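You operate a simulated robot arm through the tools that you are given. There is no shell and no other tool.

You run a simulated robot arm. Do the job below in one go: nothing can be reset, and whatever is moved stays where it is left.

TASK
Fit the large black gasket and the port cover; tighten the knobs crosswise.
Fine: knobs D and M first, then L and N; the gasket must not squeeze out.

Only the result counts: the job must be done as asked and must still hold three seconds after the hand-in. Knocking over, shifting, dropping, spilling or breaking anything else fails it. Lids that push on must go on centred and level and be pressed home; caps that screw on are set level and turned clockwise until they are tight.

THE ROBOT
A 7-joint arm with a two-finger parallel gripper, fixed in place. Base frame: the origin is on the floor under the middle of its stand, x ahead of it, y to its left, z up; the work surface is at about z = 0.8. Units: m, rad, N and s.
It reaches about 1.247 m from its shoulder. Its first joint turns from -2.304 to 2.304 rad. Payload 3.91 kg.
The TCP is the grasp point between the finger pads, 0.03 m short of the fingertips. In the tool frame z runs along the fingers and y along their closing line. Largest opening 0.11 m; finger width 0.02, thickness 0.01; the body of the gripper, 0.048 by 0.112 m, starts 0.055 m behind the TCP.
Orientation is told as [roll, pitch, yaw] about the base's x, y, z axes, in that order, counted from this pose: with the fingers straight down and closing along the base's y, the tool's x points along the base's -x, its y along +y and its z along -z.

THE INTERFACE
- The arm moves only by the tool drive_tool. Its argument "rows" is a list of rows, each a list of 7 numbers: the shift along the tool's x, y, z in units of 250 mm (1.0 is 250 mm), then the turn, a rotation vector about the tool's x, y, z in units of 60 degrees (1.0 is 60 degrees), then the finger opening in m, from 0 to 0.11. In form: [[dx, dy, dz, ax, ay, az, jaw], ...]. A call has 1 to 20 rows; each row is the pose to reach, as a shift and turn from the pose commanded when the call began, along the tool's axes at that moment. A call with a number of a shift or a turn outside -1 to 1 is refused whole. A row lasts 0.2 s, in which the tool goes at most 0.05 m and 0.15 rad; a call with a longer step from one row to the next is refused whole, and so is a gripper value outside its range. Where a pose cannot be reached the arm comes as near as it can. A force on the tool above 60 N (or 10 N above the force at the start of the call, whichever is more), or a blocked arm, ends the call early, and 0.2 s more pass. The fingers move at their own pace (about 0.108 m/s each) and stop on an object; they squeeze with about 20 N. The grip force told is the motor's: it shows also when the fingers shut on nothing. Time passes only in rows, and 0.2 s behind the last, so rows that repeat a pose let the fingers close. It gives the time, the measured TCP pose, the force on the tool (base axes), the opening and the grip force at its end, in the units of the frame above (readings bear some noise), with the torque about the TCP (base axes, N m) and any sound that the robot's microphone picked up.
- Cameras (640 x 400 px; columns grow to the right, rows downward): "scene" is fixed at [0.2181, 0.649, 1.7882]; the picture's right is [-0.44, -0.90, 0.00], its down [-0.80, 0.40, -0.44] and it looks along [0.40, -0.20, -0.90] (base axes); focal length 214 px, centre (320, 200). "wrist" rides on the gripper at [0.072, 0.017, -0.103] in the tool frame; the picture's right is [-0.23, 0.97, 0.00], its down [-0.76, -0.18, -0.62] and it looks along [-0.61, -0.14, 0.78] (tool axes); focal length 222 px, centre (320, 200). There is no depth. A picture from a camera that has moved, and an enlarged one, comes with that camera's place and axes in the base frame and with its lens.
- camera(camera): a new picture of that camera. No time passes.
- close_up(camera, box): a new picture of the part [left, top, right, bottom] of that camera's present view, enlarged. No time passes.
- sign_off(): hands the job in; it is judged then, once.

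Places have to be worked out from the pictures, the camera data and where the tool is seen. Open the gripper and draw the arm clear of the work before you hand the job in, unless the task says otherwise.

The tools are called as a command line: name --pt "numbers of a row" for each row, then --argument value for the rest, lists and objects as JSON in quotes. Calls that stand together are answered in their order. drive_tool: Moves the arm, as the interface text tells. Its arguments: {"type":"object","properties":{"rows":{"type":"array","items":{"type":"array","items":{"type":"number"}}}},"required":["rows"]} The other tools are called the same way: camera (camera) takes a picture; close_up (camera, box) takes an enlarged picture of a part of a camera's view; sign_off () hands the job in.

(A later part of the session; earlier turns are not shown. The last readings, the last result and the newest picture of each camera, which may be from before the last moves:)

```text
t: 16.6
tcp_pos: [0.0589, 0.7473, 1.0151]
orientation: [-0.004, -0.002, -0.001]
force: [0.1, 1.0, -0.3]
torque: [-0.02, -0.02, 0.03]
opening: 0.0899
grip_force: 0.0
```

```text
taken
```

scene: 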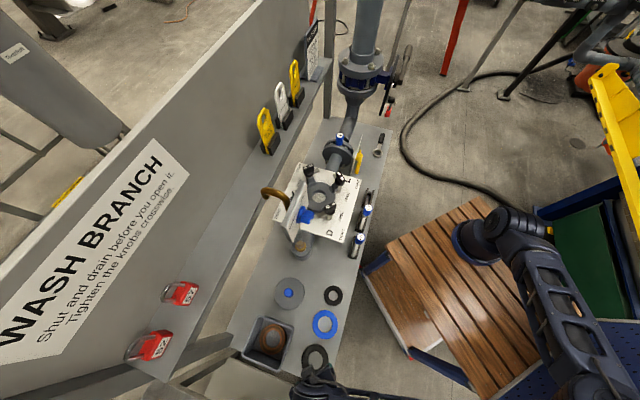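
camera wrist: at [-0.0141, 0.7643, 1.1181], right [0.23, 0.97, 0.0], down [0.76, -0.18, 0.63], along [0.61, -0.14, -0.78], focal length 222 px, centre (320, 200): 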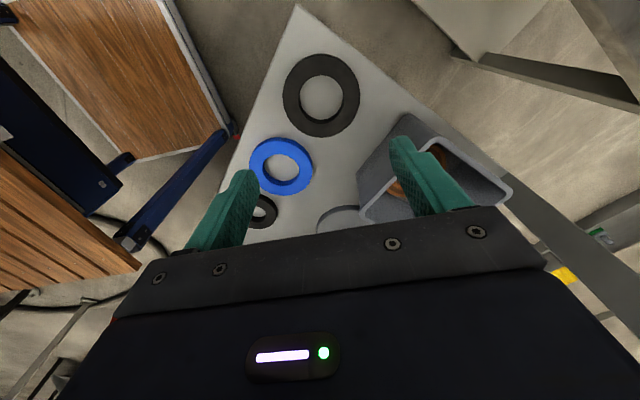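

The gasket slipped out: the fingers closed to 0.09 and it is still on the bench, so the tips were probably gripping too high. I'll check where it lies now before trying again lower.

close_up --camera "wrist" --box '[260, 40, 380, 150]'

close_up --camera "scene" --box '[295, 340, 335, 380]'

```text
3.64 times, centred on (320, 95) of wrist
camera zoom: at [-0.0141, 0.7643, 1.1181], right [0.23, 0.97, 0.0], down [0.76, -0.18, 0.63], along [0.61, -0.14, -0.78], focal length 808 px, centre (320, 582)
```

zoom: 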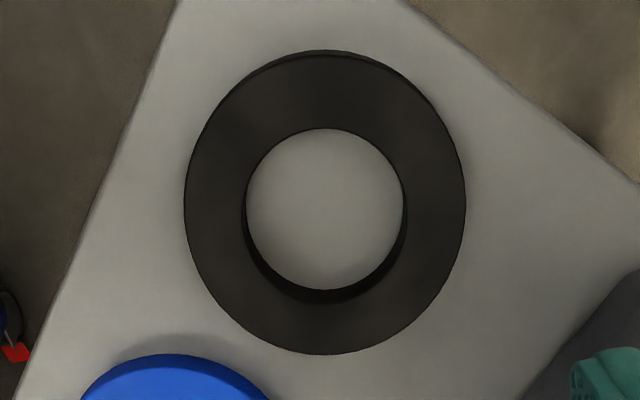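

```text
10.00 times, centred on (315, 360) of scene
camera zoom: at [0.2181, 0.649, 1.7882], right [-0.44, -0.9, 0.0], down [-0.8, 0.4, -0.44], along [0.4, -0.2, -0.9], focal length 2145 px, centre (370, -1400)
```

zoom: 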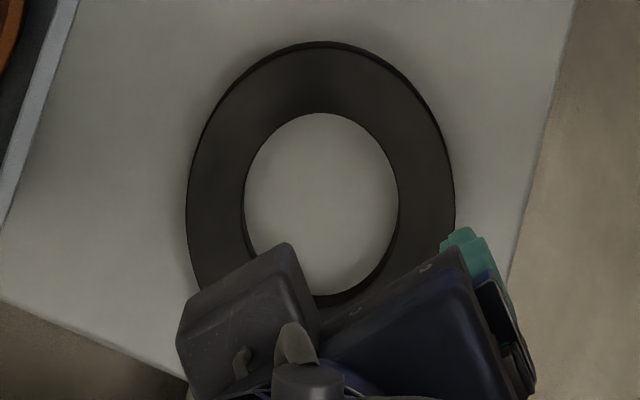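

The gasket's top works out at about z 0.809, so only a few mm was gripped before; it now sits at about (0.0647, 0.7473). I reopen, re-centre, and come down lower.

drive_tool --pt "-0.023 0 0.0 0 0 0 0.11" --pt "-0.023 0 0.18 0 0 0 0.11" --pt "-0.023 0 0.36 0 0 0 0.11" --pt "-0.023 0 0.54 0 0 0 0.11" --pt "-0.023 0 0.66 0 0 0 0.11" --pt "-0.023 0 0.7 0 0 0 0.11"

close_up --camera "wrist" --box '[200, 80, 460, 220]'

```text
t: 18.0
tcp_pos: [0.0656, 0.7474, 0.8402]
orientation: [-0.002, 0.0, -0.002]
force: [0.0, -0.7, -1.1]
torque: [0.0, -0.01, 0.0]
opening: 0.11
grip_force: 0.1
```

```text
2.46 times, centred on (330, 150) of wrist
camera zoom: at [-0.0085, 0.7648, 0.9438], right [0.23, 0.97, 0.0], down [0.76, -0.18, 0.62], along [0.61, -0.14, -0.78], focal length 547 px, centre (295, 323)
```

zoom: 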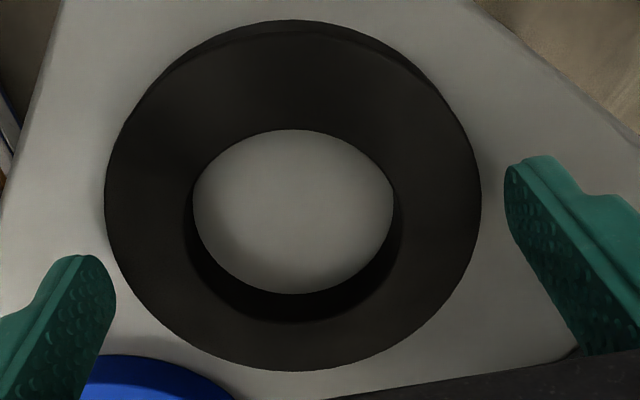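

Centred well. I descend in small steps, watching the force, to bring the fingertips almost to the bench.

drive_tool --pt "0 0 0.012 0 0 0 0.11" --pt "0 0 0.024 0 0 0 0.11" --pt "0 0 0.036 0 0 0 0.11" --pt "0 0 0.044 0 0 0 0.11"

```text
t: 19.0
tcp_pos: [0.0666, 0.747, 0.8312]
orientation: [-0.003, -0.004, -0.002]
force: [0.8, 0.4, 0.0]
torque: [0.03, 0.03, -0.01]
opening: 0.1101
grip_force: 0.1
```

drive_tool --pt "0 0 0.006 0 0 0 0.11" --pt "0 0 0.012 0 0 0 0.11" --pt "0 0 0.016 0 0 0 0.11"

```text
t: 19.8
tcp_pos: [0.0659, 0.7472, 0.8291]
orientation: [0.001, -0.002, -0.002]
force: [-2.6, 0.7, 52.9]
torque: [-3.06, 0.25, -0.41]
opening: 0.1097
grip_force: 0.1
```

The tips touched the bench at about z 0.799. I back up about 3 mm and close on the gasket with the command just below its width.

drive_tool --pt "0 0 -0.012 0 0 0 0.11" --pt "0 0 -0.012 0 0 0 0.1" --pt "0 0 -0.012 0 0 0 0.09" --pt "0 0 -0.012 0 0 0 0.09" --pt "0 0 -0.012 0 0 0 0.09"

close_up --camera "wrist" --box '[200, 80, 460, 220]'

```text
t: 21.0
tcp_pos: [0.0673, 0.7477, 0.83]
orientation: [0.0, -0.002, -0.002]
force: [-2.0, -6.7, 38.8]
torque: [1.06, 0.32, -0.11]
opening: 0.0976
grip_force: 19.0
```

```text
2.46 times, centred on (330, 150) of wrist
camera zoom: at [-0.007, 0.7645, 0.9331], right [0.23, 0.97, 0.0], down [0.76, -0.18, 0.62], along [0.61, -0.14, -0.78], focal length 547 px, centre (295, 323)
```

zoom: 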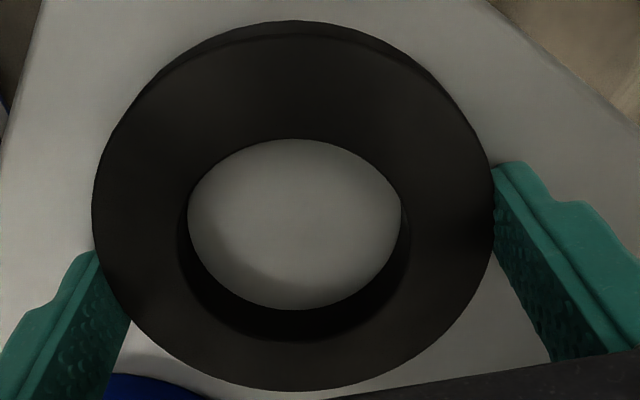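

drive_tool --pt "0 0 -0.008 0 0 0 0.085" --pt "0 0 -0.02 0 0 0 0.085" --pt "0 0 -0.04 0 0 0 0.085" --pt "0 0 -0.07 0 0 0 0.085" --pt "0 0 -0.1 0 0 0 0.085"

camera --camera "wrist"

```text
t: 22.2
tcp_pos: [0.0685, 0.7467, 0.8539]
orientation: [-0.001, -0.002, 0.0]
force: [0.6, -0.2, -1.7]
torque: [0.0, 0.01, 0.02]
opening: 0.0974
grip_force: 20.1
```

```text
taken
camera wrist: at [-0.0064, 0.7644, 0.9561], right [0.23, 0.97, 0.0], down [0.76, -0.18, 0.63], along [0.61, -0.14, -0.78], focal length 222 px, centre (320, 200)
```

wrist: 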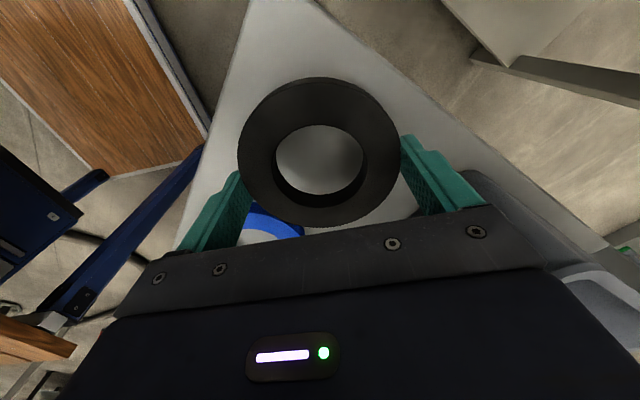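

The gasket is now held, with a steady 0.0974 m opening and 20 N grip. I lift it up and head round via -y, well clear of the valve panel.

drive_tool --pt "0 0 -0.12 0 0 0 0.085" --pt "0 0 -0.26 0 0 0 0.085" --pt "0 0 -0.42 0 0 0 0.085" --pt "0 0 -0.58 0 0 0 0.085" --pt "0 -0.08 -0.74 0 0 0 0.085" --pt "-0.05 -0.2 -0.86 0 0 0 0.085" --pt "-0.1 -0.34 -0.96 0 0 0 0.085" --pt "-0.16 -0.48 -1.0 0 0 0 0.085" --pt "-0.22 -0.62 -1.0 0 0 0 0.085"

camera --camera "wrist"

```text
t: 24.2
tcp_pos: [0.1199, 0.5919, 1.1012]
orientation: [-0.002, -0.002, -0.001]
force: [-0.2, 0.8, -1.3]
torque: [0.0, -0.01, -0.01]
opening: 0.0974
grip_force: 20.0
```

```text
taken
camera wrist: at [0.0461, 0.6093, 1.2042], right [0.23, 0.97, 0.0], down [0.76, -0.18, 0.63], along [0.61, -0.14, -0.78], focal length 222 px, centre (320, 200)
```

wrist: 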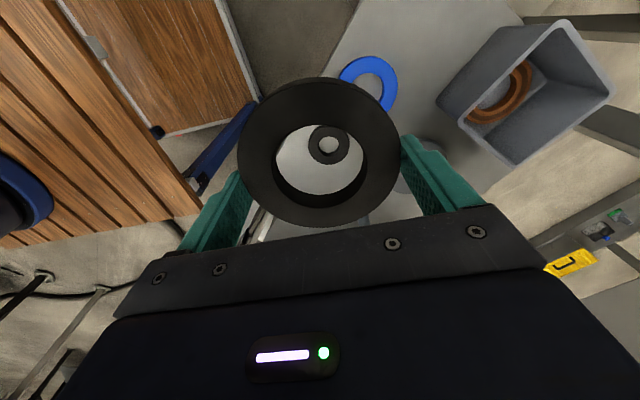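

drive_tool --pt "-0.08 -0.108 -0.086 0 0 -0.107 0.085" --pt "-0.16 -0.216 -0.172 0 0 -0.214 0.085" --pt "-0.24 -0.324 -0.258 0 0 -0.321 0.085" --pt "-0.32 -0.432 -0.344 0 0 -0.428 0.085" --pt "-0.4 -0.54 -0.43 0 0 -0.535 0.085" --pt "-0.48 -0.648 -0.516 0 0 -0.642 0.085" --pt "-0.56 -0.76 -0.6 0 0 -0.75 0.085"

```text
t: 25.8
tcp_pos: [0.2597, 0.4032, 1.2545]
orientation: [-0.004, -0.001, 0.787]
force: [0.1, 0.0, -1.5]
torque: [-0.03, -0.03, 0.01]
opening: 0.0973
grip_force: 19.1
```

drive_tool --pt "-0.11 -0.12 0 0 0 0 0.085" --pt "-0.22 -0.24 0 0 0 0 0.085" --pt "-0.33 -0.36 0 0 0 0 0.085" --pt "-0.45 -0.47 0 0 0 0 0.085" --pt "-0.58 -0.56 0 0 0 0 0.085" --pt "-0.71 -0.63 0 0 0 0 0.085" --pt "-0.839 -0.688 0 0 0 0 0.085"

camera --camera "wrist"

camera --camera "scene"

```text
t: 27.4
tcp_pos: [0.5338, 0.427, 1.2561]
orientation: [-0.004, -0.002, 0.785]
force: [-0.1, 0.4, 0.3]
torque: [-0.01, -0.06, 0.02]
opening: 0.0971
grip_force: 20.0
```

```text
taken
camera wrist: at [0.468, 0.3879, 1.3589], right [-0.53, 0.85, 0.0], down [0.66, 0.41, 0.62], along [0.53, 0.33, -0.78], focal length 222 px, centre (320, 200)
```

wrist: 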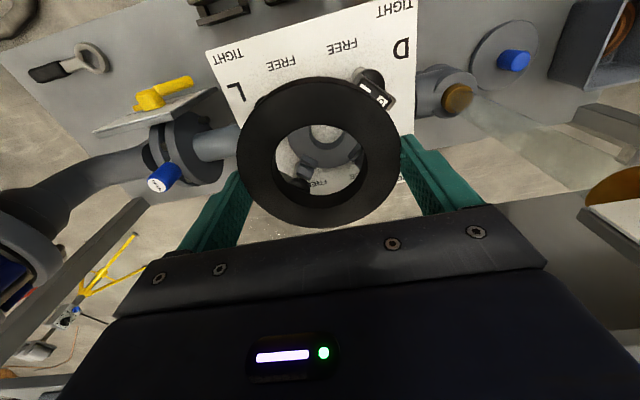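

```text
taken
```

scene: 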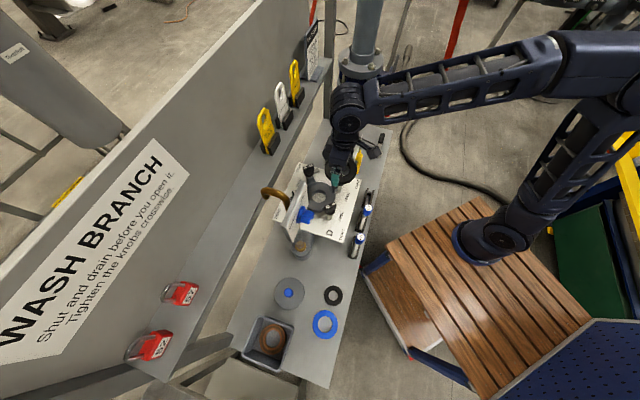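

close_up --camera "wrist" --box '[230, 70, 410, 230]'

close_up --camera "scene" --box '[290, 140, 370, 220]'

```text
2.50 times, centred on (320, 150) of wrist
camera zoom: at [0.468, 0.3879, 1.3589], right [-0.53, 0.85, 0.0], down [0.66, 0.41, 0.62], along [0.53, 0.33, -0.78], focal length 555 px, centre (320, 325)
```

zoom: 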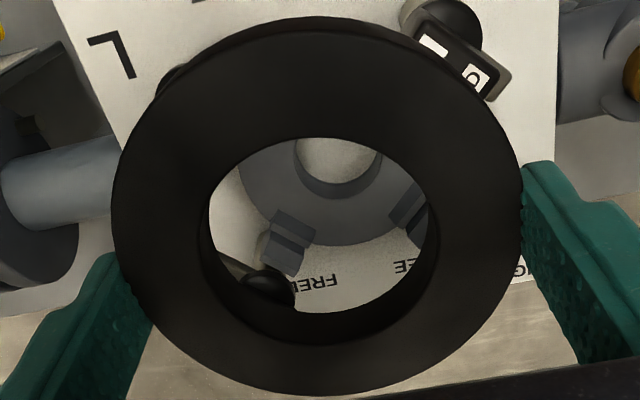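

```text
5.00 times, centred on (330, 180) of scene
camera zoom: at [0.2181, 0.649, 1.7882], right [-0.44, -0.9, 0.0], down [-0.8, 0.4, -0.44], along [0.4, -0.2, -0.9], focal length 1072 px, centre (270, 300)
```

zoom: 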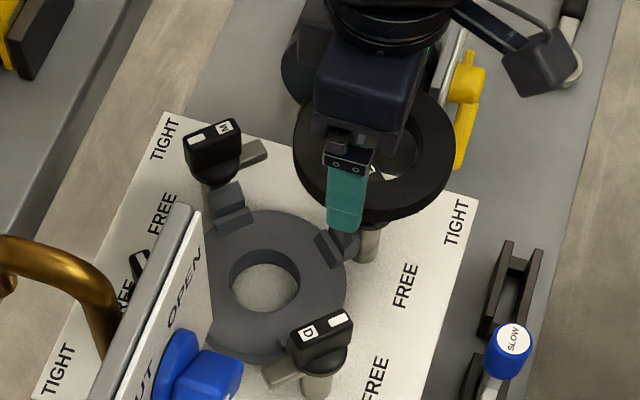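

The gasket sits centred on the TCP to within about 1 mm. I let the arm settle to get a clean pose reading before aligning over the port centre (≈0.5825, 0.474).

drive_tool --pt "0 0 0 0 0 0 0.085" --pt "0 0 0 0 0 0 0.085"

drive_tool --pt "0 0 0 0 0 0 0.085"

```text
t: 28.0
tcp_pos: [0.5326, 0.4258, 1.2559]
orientation: [-0.002, 0.0, 0.783]
force: [1.1, 0.3, -0.5]
torque: [-0.01, 0.01, 0.0]
opening: 0.097
grip_force: 19.9
```

```text
t: 28.4
tcp_pos: [0.532, 0.4264, 1.2554]
orientation: [-0.003, 0.0, 0.785]
force: [-0.8, -0.2, -1.8]
torque: [0.01, -0.01, -0.02]
opening: 0.0974
grip_force: 20.4
```

drive_tool --pt "-0.14 -0.003 0.05 0 0 0 0.085" --pt "-0.276 -0.007 0.15 0 0 0 0.085" --pt "-0.276 -0.007 0.3 0 0 0 0.085" --pt "-0.276 -0.007 0.44 0 0 0 0.085" --pt "-0.276 -0.007 0.54 0 0 0 0.085" --pt "-0.276 -0.007 0.54 0 0 0 0.085"

camera --camera "wrist"

close_up --camera "scene" --box '[290, 150, 360, 220]'

```text
t: 29.8
tcp_pos: [0.5797, 0.4711, 1.1193]
orientation: [-0.002, -0.001, 0.784]
force: [0.2, 0.5, -0.5]
torque: [0.01, -0.02, 0.0]
opening: 0.097
grip_force: 20.2
```

```text
taken
camera wrist: at [0.516, 0.4322, 1.2221], right [-0.53, 0.85, 0.0], down [0.66, 0.41, 0.62], along [0.53, 0.33, -0.78], focal length 222 px, centre (320, 200)
```

wrist: 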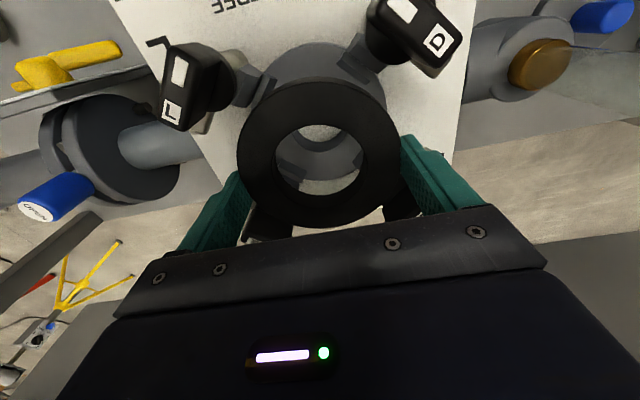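

```text
5.71 times, centred on (325, 185) of scene
camera zoom: at [0.2181, 0.649, 1.7882], right [-0.44, -0.9, 0.0], down [-0.8, 0.4, -0.44], along [0.4, -0.2, -0.9], focal length 1226 px, centre (291, 286)
```

zoom: 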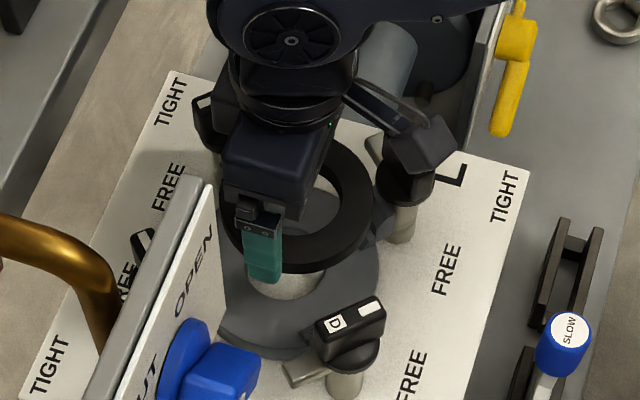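

drive_tool --pt "0 0 0 0 0 0 0.085" --pt "0 0 0 0 0 0 0.085"

drive_tool --pt "0 0 0 0 0 0 0.085"

close_up --camera "wrist" --box '[220, 30, 420, 230]'

close_up --camera "wrist" --box '[270, 100, 370, 200]'

```text
t: 30.4
tcp_pos: [0.5808, 0.4705, 1.1185]
orientation: [-0.003, -0.001, 0.784]
force: [-0.1, -0.4, -1.6]
torque: [0.0, 0.0, -0.01]
opening: 0.097
grip_force: 20.1
```

```text
t: 30.8
tcp_pos: [0.5812, 0.4713, 1.1193]
orientation: [-0.003, -0.001, 0.783]
force: [0.2, -0.3, 0.1]
torque: [0.0, -0.01, -0.04]
opening: 0.0971
grip_force: 19.9
```

```text
2.00 times, centred on (320, 130) of wrist
camera zoom: at [0.516, 0.4322, 1.2224], right [-0.53, 0.85, 0.0], down [0.66, 0.41, 0.62], along [0.53, 0.33, -0.78], focal length 444 px, centre (320, 340)
```

zoom: 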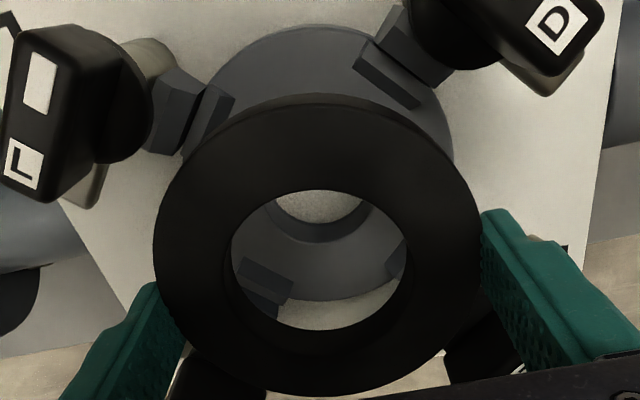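

```text
4.00 times, centred on (320, 150) of wrist
camera zoom: at [0.516, 0.4322, 1.2224], right [-0.53, 0.85, 0.0], down [0.66, 0.41, 0.62], along [0.53, 0.33, -0.78], focal length 888 px, centre (320, 400)
```

zoom: 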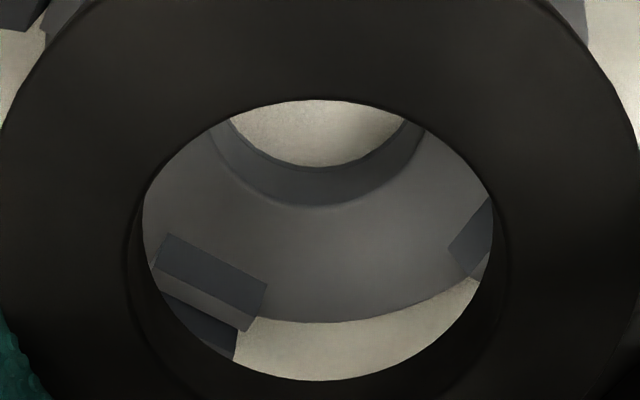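

Comparing the ring and port centres in the same camera frame, I need roughly +4 mm in x and +3.5 mm in y. I apply that and lower until the gasket is just above the guide blocks, then look again.

drive_tool --pt "-0.021 -0.001 0.06 0 0 0 0.085" --pt "-0.021 -0.001 0.14 0 0 0 0.085" --pt "-0.021 -0.001 0.21 0 0 0 0.085" --pt "-0.021 -0.001 0.236 0 0 0 0.085" --pt "-0.021 -0.001 0.236 0 0 0 0.085"

close_up --camera "wrist" --box '[220, 30, 420, 230]'

close_up --camera "scene" --box '[305, 165, 345, 205]'

```text
t: 32.0
tcp_pos: [0.5865, 0.4792, 1.059]
orientation: [-0.003, 0.001, 0.783]
force: [0.3, -0.1, -1.2]
torque: [0.01, -0.01, 0.03]
opening: 0.097
grip_force: 20.1
```

```text
2.00 times, centred on (320, 130) of wrist
camera zoom: at [0.5216, 0.4395, 1.1613], right [-0.53, 0.85, 0.0], down [0.66, 0.41, 0.62], along [0.53, 0.33, -0.78], focal length 444 px, centre (320, 340)
```

zoom: 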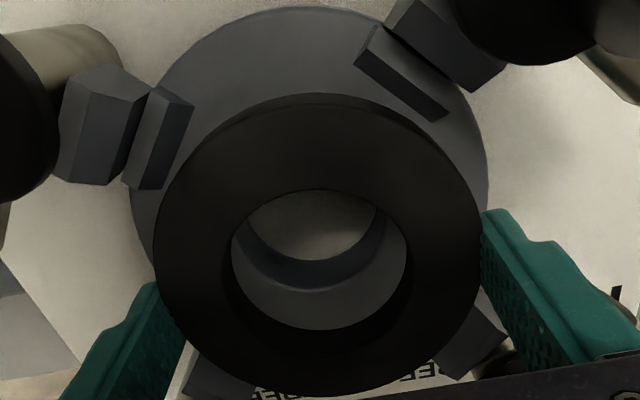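

```text
10.00 times, centred on (325, 185) of scene
camera zoom: at [0.2181, 0.649, 1.7882], right [-0.44, -0.9, 0.0], down [-0.8, 0.4, -0.44], along [0.4, -0.2, -0.9], focal length 2145 px, centre (270, 350)
```

zoom: 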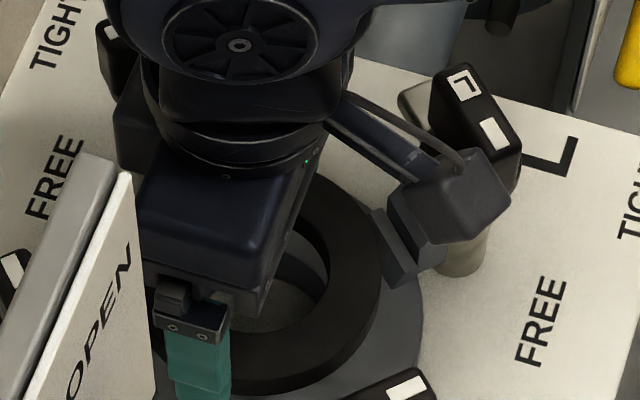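

Fitting the flange rim circle gives the port centre at (0.5845, 0.4735), with the ring now at (0.5845, 0.4773). I correct -3.7 mm in y and recheck.

drive_tool --pt "0.0105 -0.0105 0 0 0 0 0.085" --pt "0.0105 -0.0105 0 0 0 0 0.085" --pt "0.0105 -0.0105 0 0 0 0 0.085"

close_up --camera "wrist" --box '[220, 30, 420, 230]'

```text
t: 32.8
tcp_pos: [0.5868, 0.4736, 1.0582]
orientation: [-0.003, 0.001, 0.784]
force: [0.0, -0.5, -1.2]
torque: [-0.03, 0.0, -0.01]
opening: 0.0968
grip_force: 20.4
```

```text
2.00 times, centred on (320, 130) of wrist
camera zoom: at [0.5211, 0.4349, 1.1621], right [-0.53, 0.85, 0.0], down [0.66, 0.41, 0.62], along [0.53, 0.33, -0.78], focal length 444 px, centre (320, 340)
```

zoom: 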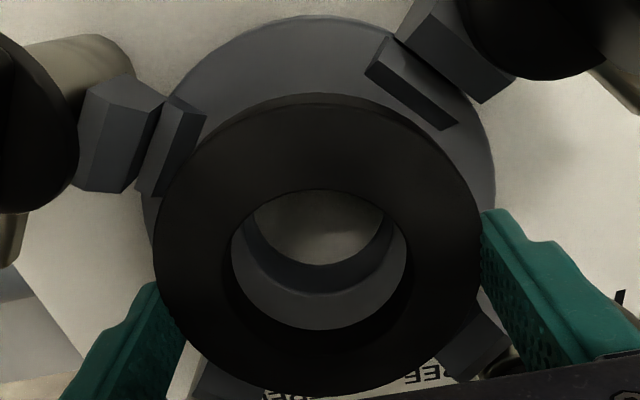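

Ring (0.584, 0.4727) against port (0.584, 0.473): aligned within about 1 mm. I lower it between the inner blocks in small steps, watching force.

drive_tool --pt "0 0 0.016 0 0 0 0.085" --pt "0 0 0.032 0 0 0 0.085" --pt "0 0 0.048 0 0 0 0.085" --pt "0 0 0.048 0 0 0 0.085"

close_up --camera "wrist" --box '[220, 30, 420, 230]'

```text
t: 33.8
tcp_pos: [0.5857, 0.4751, 1.0476]
orientation: [-0.001, 0.002, 0.783]
force: [-0.3, 0.4, -1.2]
torque: [0.01, -0.03, -0.01]
opening: 0.0971
grip_force: 19.8
```

```text
2.00 times, centred on (320, 130) of wrist
camera zoom: at [0.5214, 0.4365, 1.1516], right [-0.53, 0.85, 0.0], down [0.66, 0.41, 0.62], along [0.53, 0.33, -0.78], focal length 444 px, centre (320, 340)
```

zoom: 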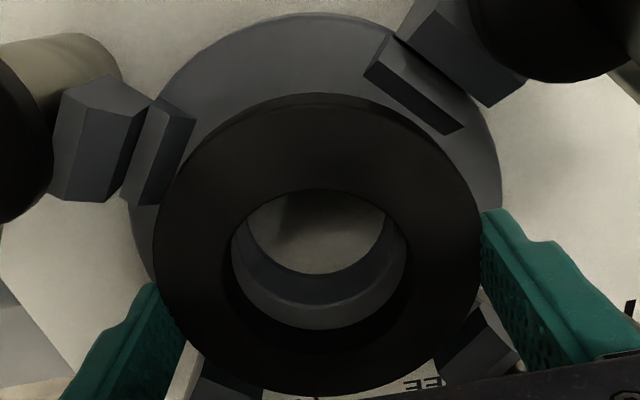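

drive_tool --pt "0.003 -0.003 0.012 0 0 0 0.085" --pt "0.003 -0.003 0.024 0 0 0 0.085" --pt "0.003 -0.003 0.034 0 0 0 0.085" --pt "0.003 -0.003 0.034 0 0 0 0.085"

close_up --camera "wrist" --box '[220, 30, 420, 230]'

close_up --camera "scene" --box '[305, 165, 345, 205]'

```text
t: 34.8
tcp_pos: [0.5853, 0.4749, 1.0416]
orientation: [-0.002, 0.0, 0.784]
force: [0.2, 0.1, -0.4]
torque: [0.01, -0.03, 0.0]
opening: 0.0973
grip_force: 20.1
```

```text
2.00 times, centred on (320, 130) of wrist
camera zoom: at [0.5209, 0.435, 1.144], right [-0.53, 0.85, 0.0], down [0.66, 0.41, 0.62], along [0.53, 0.33, -0.78], focal length 444 px, centre (320, 340)
```

zoom: 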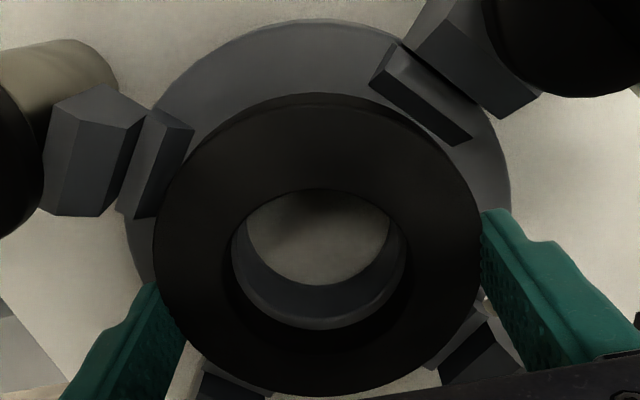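

```text
10.00 times, centred on (325, 185) of scene
camera zoom: at [0.2181, 0.649, 1.7882], right [-0.44, -0.9, 0.0], down [-0.8, 0.4, -0.44], along [0.4, -0.2, -0.9], focal length 2145 px, centre (270, 350)
```

zoom: 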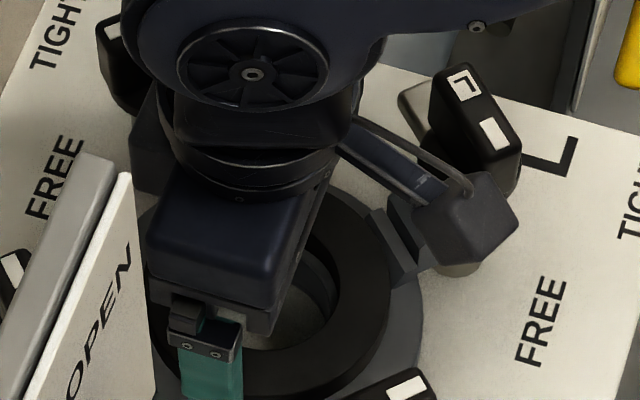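

close_up --camera "wrist" --box '[270, 75, 330, 145]'

close_up --camera "wrist" --box '[395, 45, 465, 115]'

close_up --camera "wrist" --box '[305, 190, 475, 240]'

```text
5.71 times, centred on (300, 110) of wrist
camera zoom: at [0.5209, 0.435, 1.144], right [-0.53, 0.85, 0.0], down [0.66, 0.41, 0.62], along [0.53, 0.33, -0.78], focal length 1269 px, centre (434, 714)
```

zoom: 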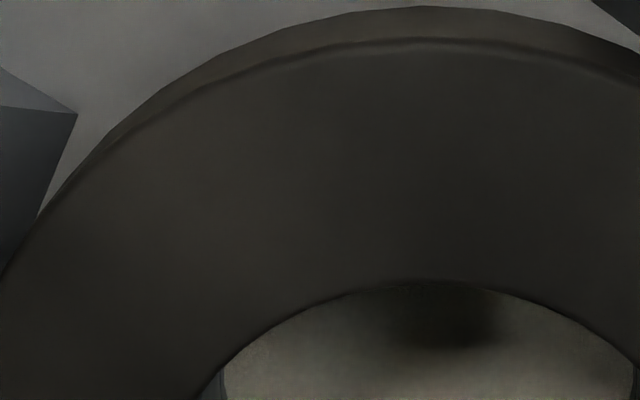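

```text
5.71 times, centred on (430, 80) of wrist
camera zoom: at [0.5209, 0.435, 1.144], right [-0.53, 0.85, 0.0], down [0.66, 0.41, 0.62], along [0.53, 0.33, -0.78], focal length 1269 px, centre (-309, 886)
```

zoom: 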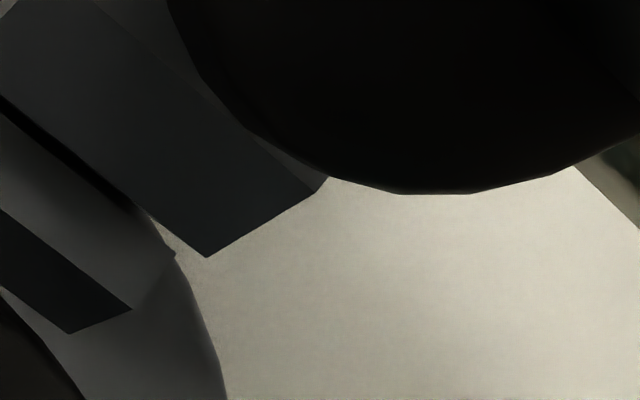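

```text
3.76 times, centred on (390, 215) of wrist
camera zoom: at [0.5209, 0.435, 1.144], right [-0.53, 0.85, 0.0], down [0.66, 0.41, 0.62], along [0.53, 0.33, -0.78], focal length 836 px, centre (56, 144)
```

zoom: 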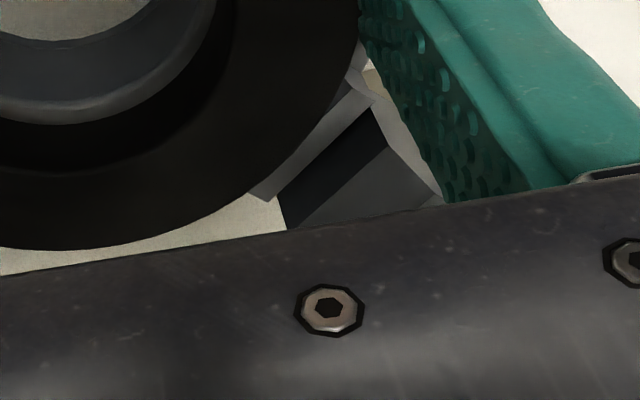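

No contact force yet, with the gasket between the blocks. I continue down in 2 mm steps until it seats.

drive_tool --pt "0 0 0.008 0 0 0 0.085" --pt "0 0 0.016 0 0 0 0.085" --pt "0 0 0.02 0 0 0 0.085" --pt "0 0 0.02 0 0 0 0.085"

```text
t: 35.8
tcp_pos: [0.5854, 0.4747, 1.0361]
orientation: [-0.002, -0.001, 0.784]
force: [-0.4, -0.1, -0.6]
torque: [0.01, 0.02, -0.01]
opening: 0.0971
grip_force: 19.2
```

drive_tool --pt "0 0 0.006 0 0 0 0.085" --pt "0 0 0.01 0 0 0 0.085" --pt "0 0 0.01 0 0 0 0.085"

```text
t: 36.6
tcp_pos: [0.5864, 0.4746, 1.034]
orientation: [-0.002, 0.001, 0.783]
force: [0.0, 0.2, -1.1]
torque: [-0.03, -0.01, -0.02]
opening: 0.097
grip_force: 19.6
```

drive_tool --pt "0 0 0.005 0 0 0 0.085" --pt "0 0 0.01 0 0 0 0.085" --pt "0 0 0.01 0 0 0 0.085"

close_up --camera "wrist" --box '[220, 30, 420, 230]'

```text
t: 37.4
tcp_pos: [0.5855, 0.4733, 1.0297]
orientation: [-0.001, 0.0, 0.783]
force: [-0.3, 0.2, -0.8]
torque: [0.01, 0.03, -0.01]
opening: 0.0968
grip_force: 20.2
```

```text
2.00 times, centred on (320, 130) of wrist
camera zoom: at [0.5212, 0.4355, 1.1335], right [-0.53, 0.85, 0.0], down [0.66, 0.41, 0.62], along [0.53, 0.33, -0.78], focal length 444 px, centre (320, 340)
```

zoom: 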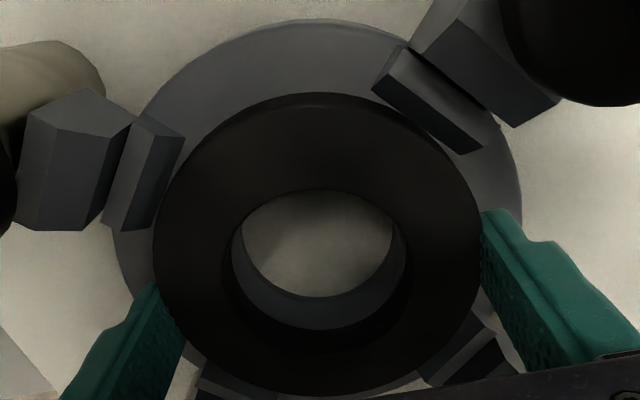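

drive_tool --pt "0 0 0.005 0 0 0 0.085" --pt "0 0 0.01 0 0 0 0.085" --pt "0 0 0.01 0 0 0 0.085"

```text
t: 38.2
tcp_pos: [0.586, 0.4736, 1.0307]
orientation: [-0.003, -0.006, 0.784]
force: [-3.8, 1.7, 42.2]
torque: [1.52, 1.97, 0.04]
opening: 0.0966
grip_force: 20.0
```

Contact at TCP z ≈1.030: the fingertip and gasket are on the flange face (flange top ≈1.000). I ease off the load slightly and open the fingers to release the gasket.

drive_tool --pt "0 0 -0.006 0 0 0 0.085" --pt "0 0 -0.007 0 0 0 0.1" --pt "0 0 -0.007 0 0 0 0.11" --pt "0 0 -0.007 0 0 0 0.11"

close_up --camera "wrist" --box '[220, 30, 420, 230]'

```text
t: 39.2
tcp_pos: [0.5866, 0.4722, 1.0305]
orientation: [-0.004, -0.001, 0.783]
force: [12.2, -13.6, 31.0]
torque: [0.82, 0.92, -0.16]
opening: 0.1011
grip_force: 0.0
```

```text
2.00 times, centred on (320, 130) of wrist
camera zoom: at [0.5225, 0.434, 1.1333], right [-0.53, 0.85, 0.0], down [0.66, 0.41, 0.62], along [0.53, 0.33, -0.78], focal length 444 px, centre (320, 340)
```

zoom: 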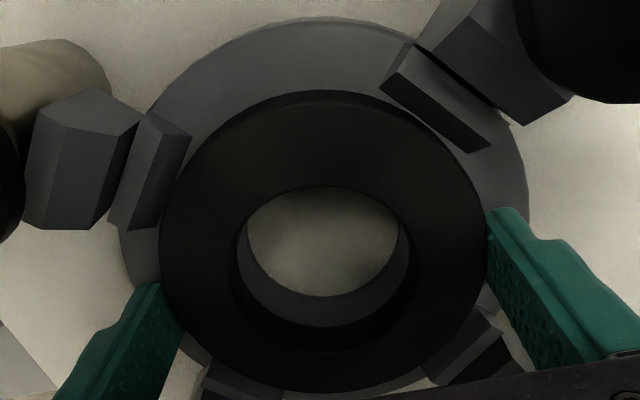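

Still pressing on the flange with one fingertip, so I lift a couple more mm in small steps while opening.

drive_tool --pt "0 0 -0.004 0 0 0 0.105" --pt "0 0 -0.008 0 0 0 0.11" --pt "0 0 -0.01 0 0 0 0.11" --pt "0 0 -0.01 0 0 0 0.11"

close_up --camera "wrist" --box '[220, 30, 420, 230]'

```text
t: 40.2
tcp_pos: [0.5858, 0.4745, 1.0325]
orientation: [-0.002, 0.0, 0.783]
force: [-0.3, 0.7, -0.8]
torque: [-0.03, 0.0, 0.01]
opening: 0.1099
grip_force: 0.0
```

```text
2.00 times, centred on (320, 130) of wrist
camera zoom: at [0.521, 0.4357, 1.1353], right [-0.53, 0.85, 0.0], down [0.66, 0.41, 0.62], along [0.53, 0.33, -0.78], focal length 444 px, centre (320, 340)
```

zoom: 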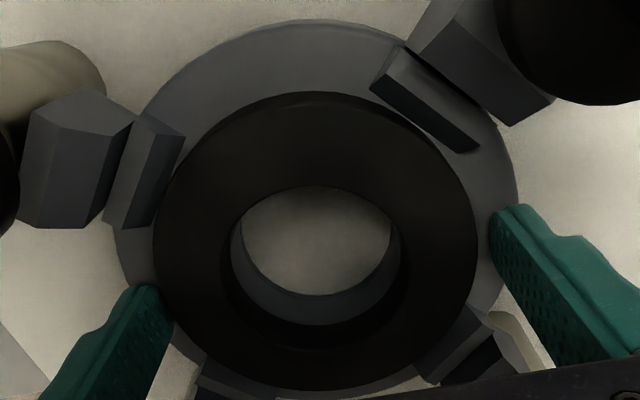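

close_up --camera "wrist" --box '[270, 160, 330, 220]'

close_up --camera "wrist" --box '[430, 120, 490, 180]'

```text
6.67 times, centred on (300, 190) of wrist
camera zoom: at [0.521, 0.4357, 1.1353], right [-0.53, 0.85, 0.0], down [0.66, 0.41, 0.62], along [0.53, 0.33, -0.78], focal length 1481 px, centre (453, 267)
```

zoom: 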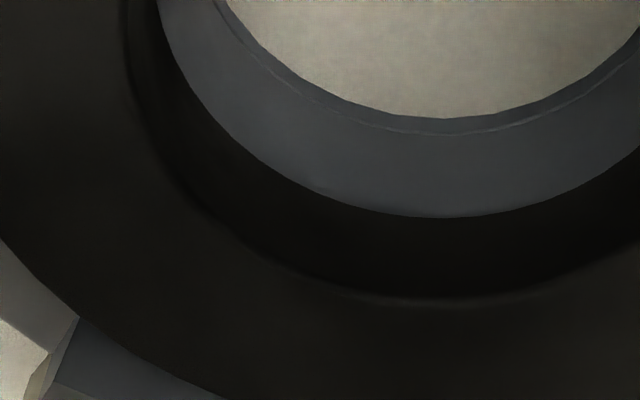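

```text
6.67 times, centred on (460, 150) of wrist
camera zoom: at [0.521, 0.4357, 1.1353], right [-0.53, 0.85, 0.0], down [0.66, 0.41, 0.62], along [0.53, 0.33, -0.78], focal length 1481 px, centre (-613, 533)
```

zoom: 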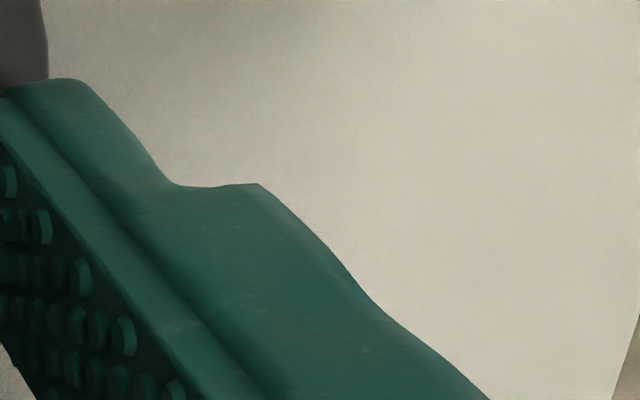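

close_up --camera "wrist" --box '[215, 160, 265, 200]'

close_up --camera "wrist" --box '[385, 120, 435, 160]'

close_up --camera "wrist" --box '[215, 85, 275, 150]'

close_up --camera "wrist" --box '[340, 40, 420, 120]'

```text
10.00 times, centred on (240, 180) of wrist
camera zoom: at [0.521, 0.4357, 1.1353], right [-0.53, 0.85, 0.0], down [0.66, 0.41, 0.62], along [0.53, 0.33, -0.78], focal length 2221 px, centre (1120, 400)
```

zoom: 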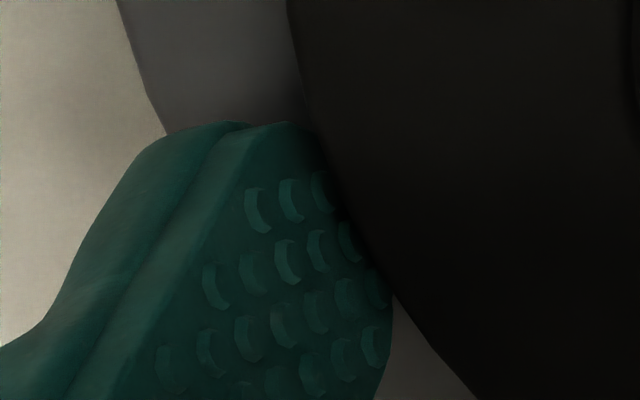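

```text
10.00 times, centred on (410, 140) of wrist
camera zoom: at [0.521, 0.4357, 1.1353], right [-0.53, 0.85, 0.0], down [0.66, 0.41, 0.62], along [0.53, 0.33, -0.78], focal length 2221 px, centre (-580, 800)
```

zoom: 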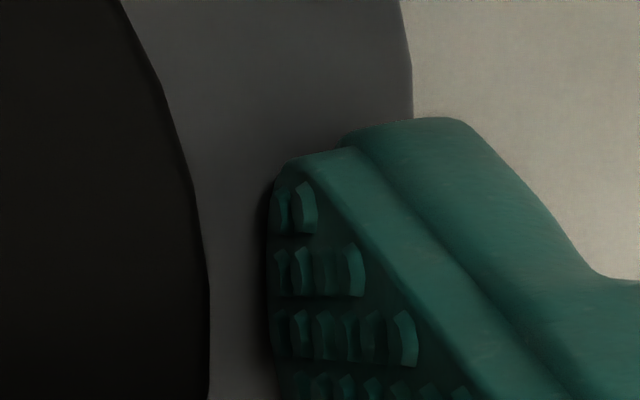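

```text
6.15 times, centred on (245, 118) of wrist
camera zoom: at [0.521, 0.4357, 1.1353], right [-0.53, 0.85, 0.0], down [0.66, 0.41, 0.62], along [0.53, 0.33, -0.78], focal length 1367 px, centre (782, 708)
```

zoom: 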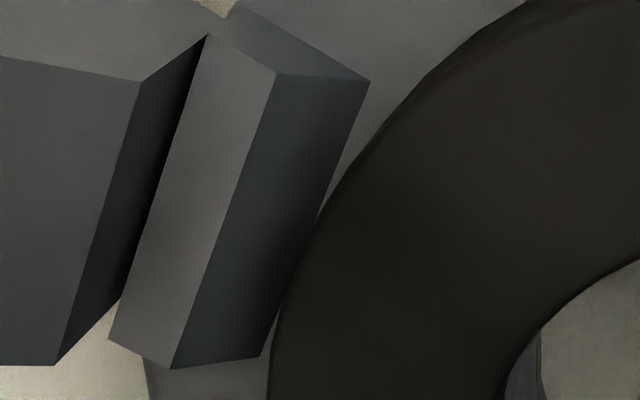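

```text
5.00 times, centred on (380, 80) of wrist
camera zoom: at [0.521, 0.4357, 1.1353], right [-0.53, 0.85, 0.0], down [0.66, 0.41, 0.62], along [0.53, 0.33, -0.78], focal length 1111 px, centre (20, 800)
```

zoom: 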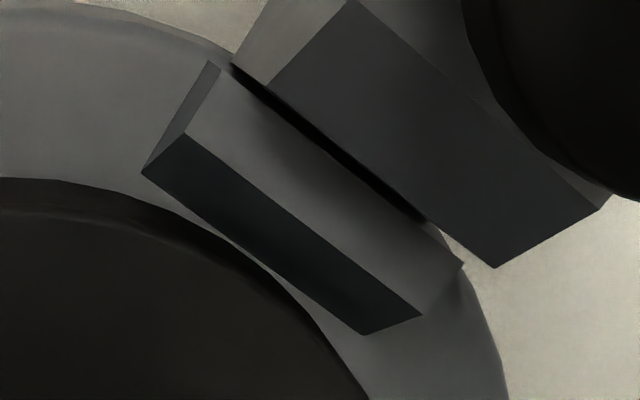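

The gasket lies inside all the inner blocks with visible gaps. I raise slowly and confirm it stays seated.

drive_tool --pt "0 0 -0.015 0 0 0 0.11" --pt "0 0 -0.03 0 0 0 0.11" --pt "0 0 -0.06 0 0 0 0.11" --pt "0 0 -0.1 0 0 0 0.11" --pt "0 0 -0.18 0 0 0 0.11" --pt "0 0 -0.3 0 0 0 0.11" --pt "0 0 -0.45 0 0 0 0.11" --pt "0 0 -0.6 0 0 0 0.11"

camera --camera "wrist"

close_up --camera "wrist" --box '[240, 40, 400, 170]'

```text
t: 42.0
tcp_pos: [0.5855, 0.4705, 1.1827]
orientation: [0.0, 0.0, 0.784]
force: [0.2, 0.7, -0.9]
torque: [0.01, 0.01, 0.0]
opening: 0.1099
grip_force: 0.0
```

```text
taken
camera wrist: at [0.5206, 0.433, 1.286], right [-0.53, 0.85, 0.0], down [0.66, 0.41, 0.62], along [0.53, 0.33, -0.78], focal length 222 px, centre (320, 200)
```

wrist: 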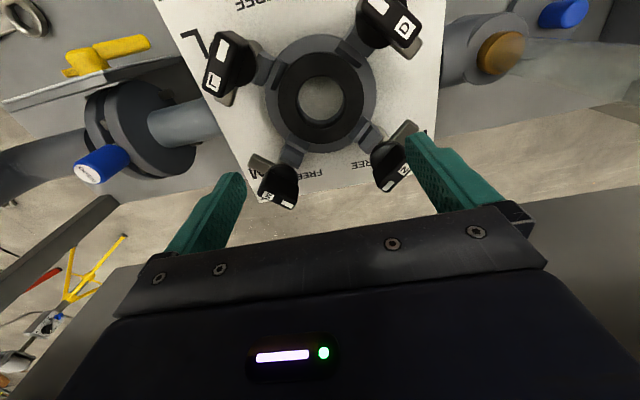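

```text
3.08 times, centred on (320, 105) of wrist
camera zoom: at [0.5206, 0.433, 1.286], right [-0.53, 0.85, 0.0], down [0.66, 0.41, 0.62], along [0.53, 0.33, -0.78], focal length 684 px, centre (320, 492)
```

zoom: 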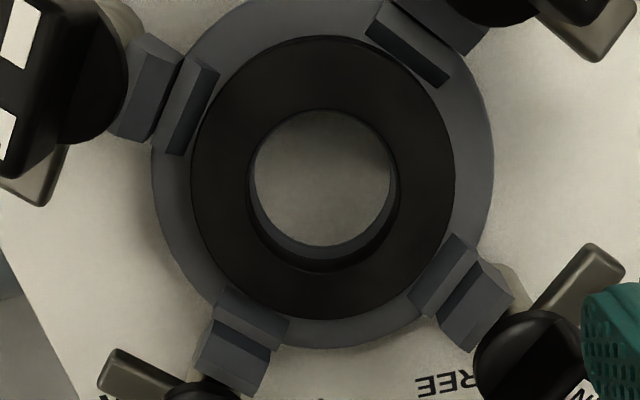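

The gasket is seated centrally, with the measured centre at (0.583, 0.473). Next is the cover, so I back out toward the base, rotating back to yaw 0, and go round to it clear of the riser.

drive_tool --pt "0.14 0.035 -0.05 0 0 0.125 0.11" --pt "0.28 0.07 -0.08 0 0 0.25 0.11" --pt "0.42 0.106 -0.08 0 0 0.375 0.11" --pt "0.56 0.141 -0.08 0 0 0.5 0.11" --pt "0.7 0.177 -0.08 0 0 0.625 0.11" --pt "0.837 0.212 -0.08 0 0 0.75 0.11"

drive_tool --pt "0.12 0.1 0 0 0 0 0.11" --pt "0.24 0.2 0 0 0 0 0.11" --pt "0.36 0.32 0 0 0 0 0.11" --pt "0.48 0.46 0.02 0 0 0 0.11" --pt "0.54 0.62 0.06 0 0 0 0.11" --pt "0.57 0.78 0.1 0 0 0 0.11" --pt "0.58 0.94 0.14 0 0 0 0.11"

camera --camera "wrist"

```text
t: 43.4
tcp_pos: [0.3978, 0.3652, 1.2]
orientation: [-0.002, -0.001, -0.002]
force: [0.3, 0.4, -1.1]
torque: [-0.03, 0.06, -0.05]
opening: 0.11
grip_force: 0.2
```

```text
t: 45.0
tcp_pos: [0.2567, 0.6004, 1.1685]
orientation: [0.002, -0.003, -0.002]
force: [-0.3, 0.5, -0.3]
torque: [0.02, 0.02, 0.01]
opening: 0.1098
grip_force: 0.0
```

```text
taken
camera wrist: at [0.1825, 0.6176, 1.2711], right [0.23, 0.97, 0.0], down [0.76, -0.18, 0.62], along [0.61, -0.14, -0.78], focal length 222 px, centre (320, 200)
```

wrist: 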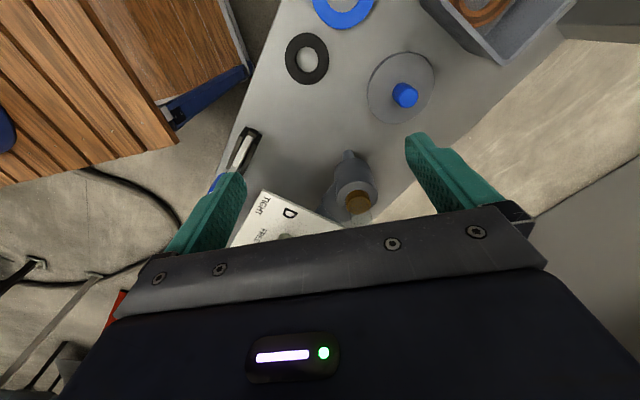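

drive_tool --pt "-0.04 0.12 0.08 0 0 0 0.1" --pt "-0.08 0.24 0.18 0 0 0 0.09" --pt "-0.12 0.36 0.3 0 0 0 0.08" --pt "-0.17 0.48 0.44 0 0 0 0.08" --pt "-0.21 0.56 0.58 0 0 0 0.08" --pt "-0.228 0.572 0.674 0 0 0 0.08" --pt "-0.228 0.572 0.674 0 0 0 0.08"

camera --camera "wrist"

close_up --camera "wrist" --box '[250, 60, 390, 170]'

```text
t: 46.6
tcp_pos: [0.3156, 0.7431, 0.997]
orientation: [-0.003, -0.002, -0.002]
force: [0.4, 0.3, -0.5]
torque: [0.01, -0.01, 0.0]
opening: 0.0801
grip_force: 0.0
```

```text
taken
camera wrist: at [0.2409, 0.7596, 1.1006], right [0.23, 0.97, 0.0], down [0.76, -0.18, 0.62], along [0.61, -0.14, -0.78], focal length 222 px, centre (320, 200)
```

wrist: 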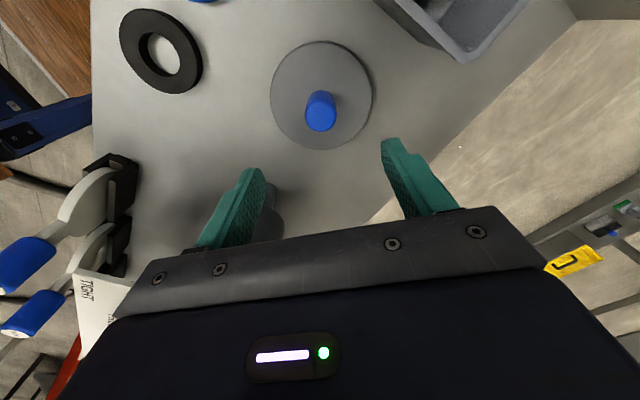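

```text
3.64 times, centred on (320, 115) of wrist
camera zoom: at [0.2409, 0.7596, 1.1006], right [0.23, 0.97, 0.0], down [0.76, -0.18, 0.62], along [0.61, -0.14, -0.78], focal length 808 px, centre (320, 509)
```

zoom: 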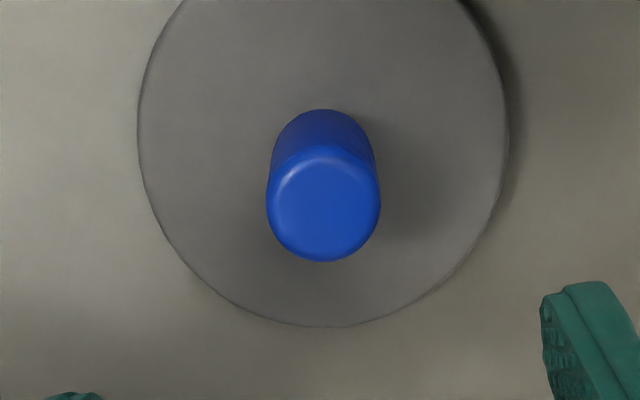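

The cover handle is centred under the TCP within about 1 mm; the handle spans roughly z 0.81–0.86. I descend to TCP z ≈0.850 with the fingers open around it.

drive_tool --pt "-0.004 0.003 0.15 0 0 0 0.08" --pt "-0.004 0.003 0.3 0 0 0 0.08" --pt "-0.004 0.003 0.44 0 0 0 0.08" --pt "-0.004 0.003 0.54 0 0 0 0.08" --pt "-0.004 0.003 0.58 0 0 0 0.08" --pt "-0.004 0.003 0.58 0 0 0 0.08"

camera --camera "wrist"

```text
t: 48.0
tcp_pos: [0.3155, 0.7426, 0.8548]
orientation: [0.0, -0.003, -0.001]
force: [0.1, -1.0, -0.3]
torque: [0.01, 0.0, 0.0]
opening: 0.08
grip_force: 0.1
```

```text
taken
camera wrist: at [0.2417, 0.7597, 0.9578], right [0.23, 0.97, 0.0], down [0.76, -0.18, 0.62], along [0.61, -0.14, -0.78], focal length 222 px, centre (320, 200)
```

wrist: 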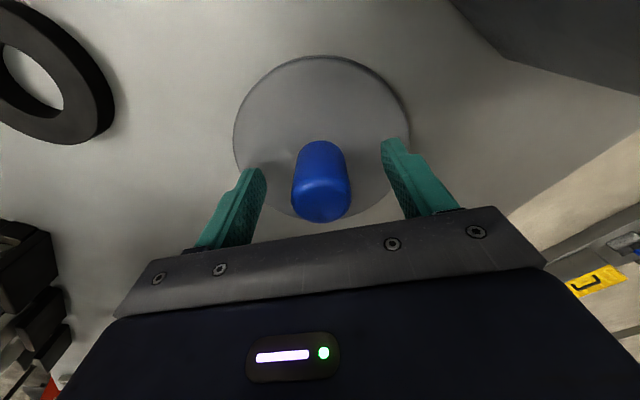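

drive_tool --pt "0 0 0.012 0 0 0 0.06" --pt "0 0 0.012 0 0 0 0.04" --pt "0 0 0.012 0 0 0 0.02" --pt "0 0 0.012 0 0 0 0.02" --pt "0 0 0.012 0 0 0 0.02"

camera --camera "wrist"

```text
t: 49.2
tcp_pos: [0.3149, 0.7436, 0.8511]
orientation: [-0.002, 0.0, -0.001]
force: [-0.4, 0.5, -0.3]
torque: [0.19, 0.01, 0.02]
opening: 0.0329
grip_force: 19.8
```

```text
taken
camera wrist: at [0.2413, 0.7591, 0.9549], right [0.23, 0.97, 0.0], down [0.76, -0.18, 0.62], along [0.61, -0.14, -0.78], focal length 222 px, centre (320, 200)
```

wrist: 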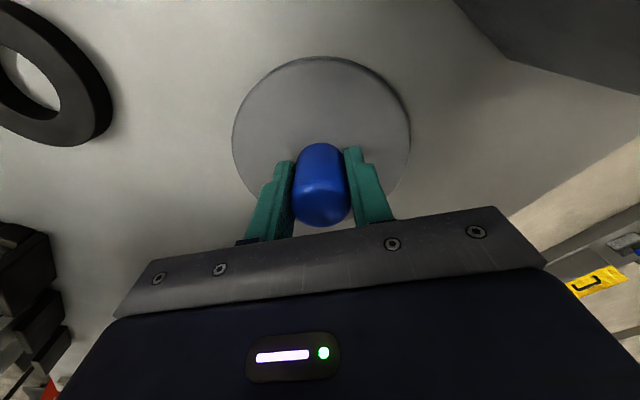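

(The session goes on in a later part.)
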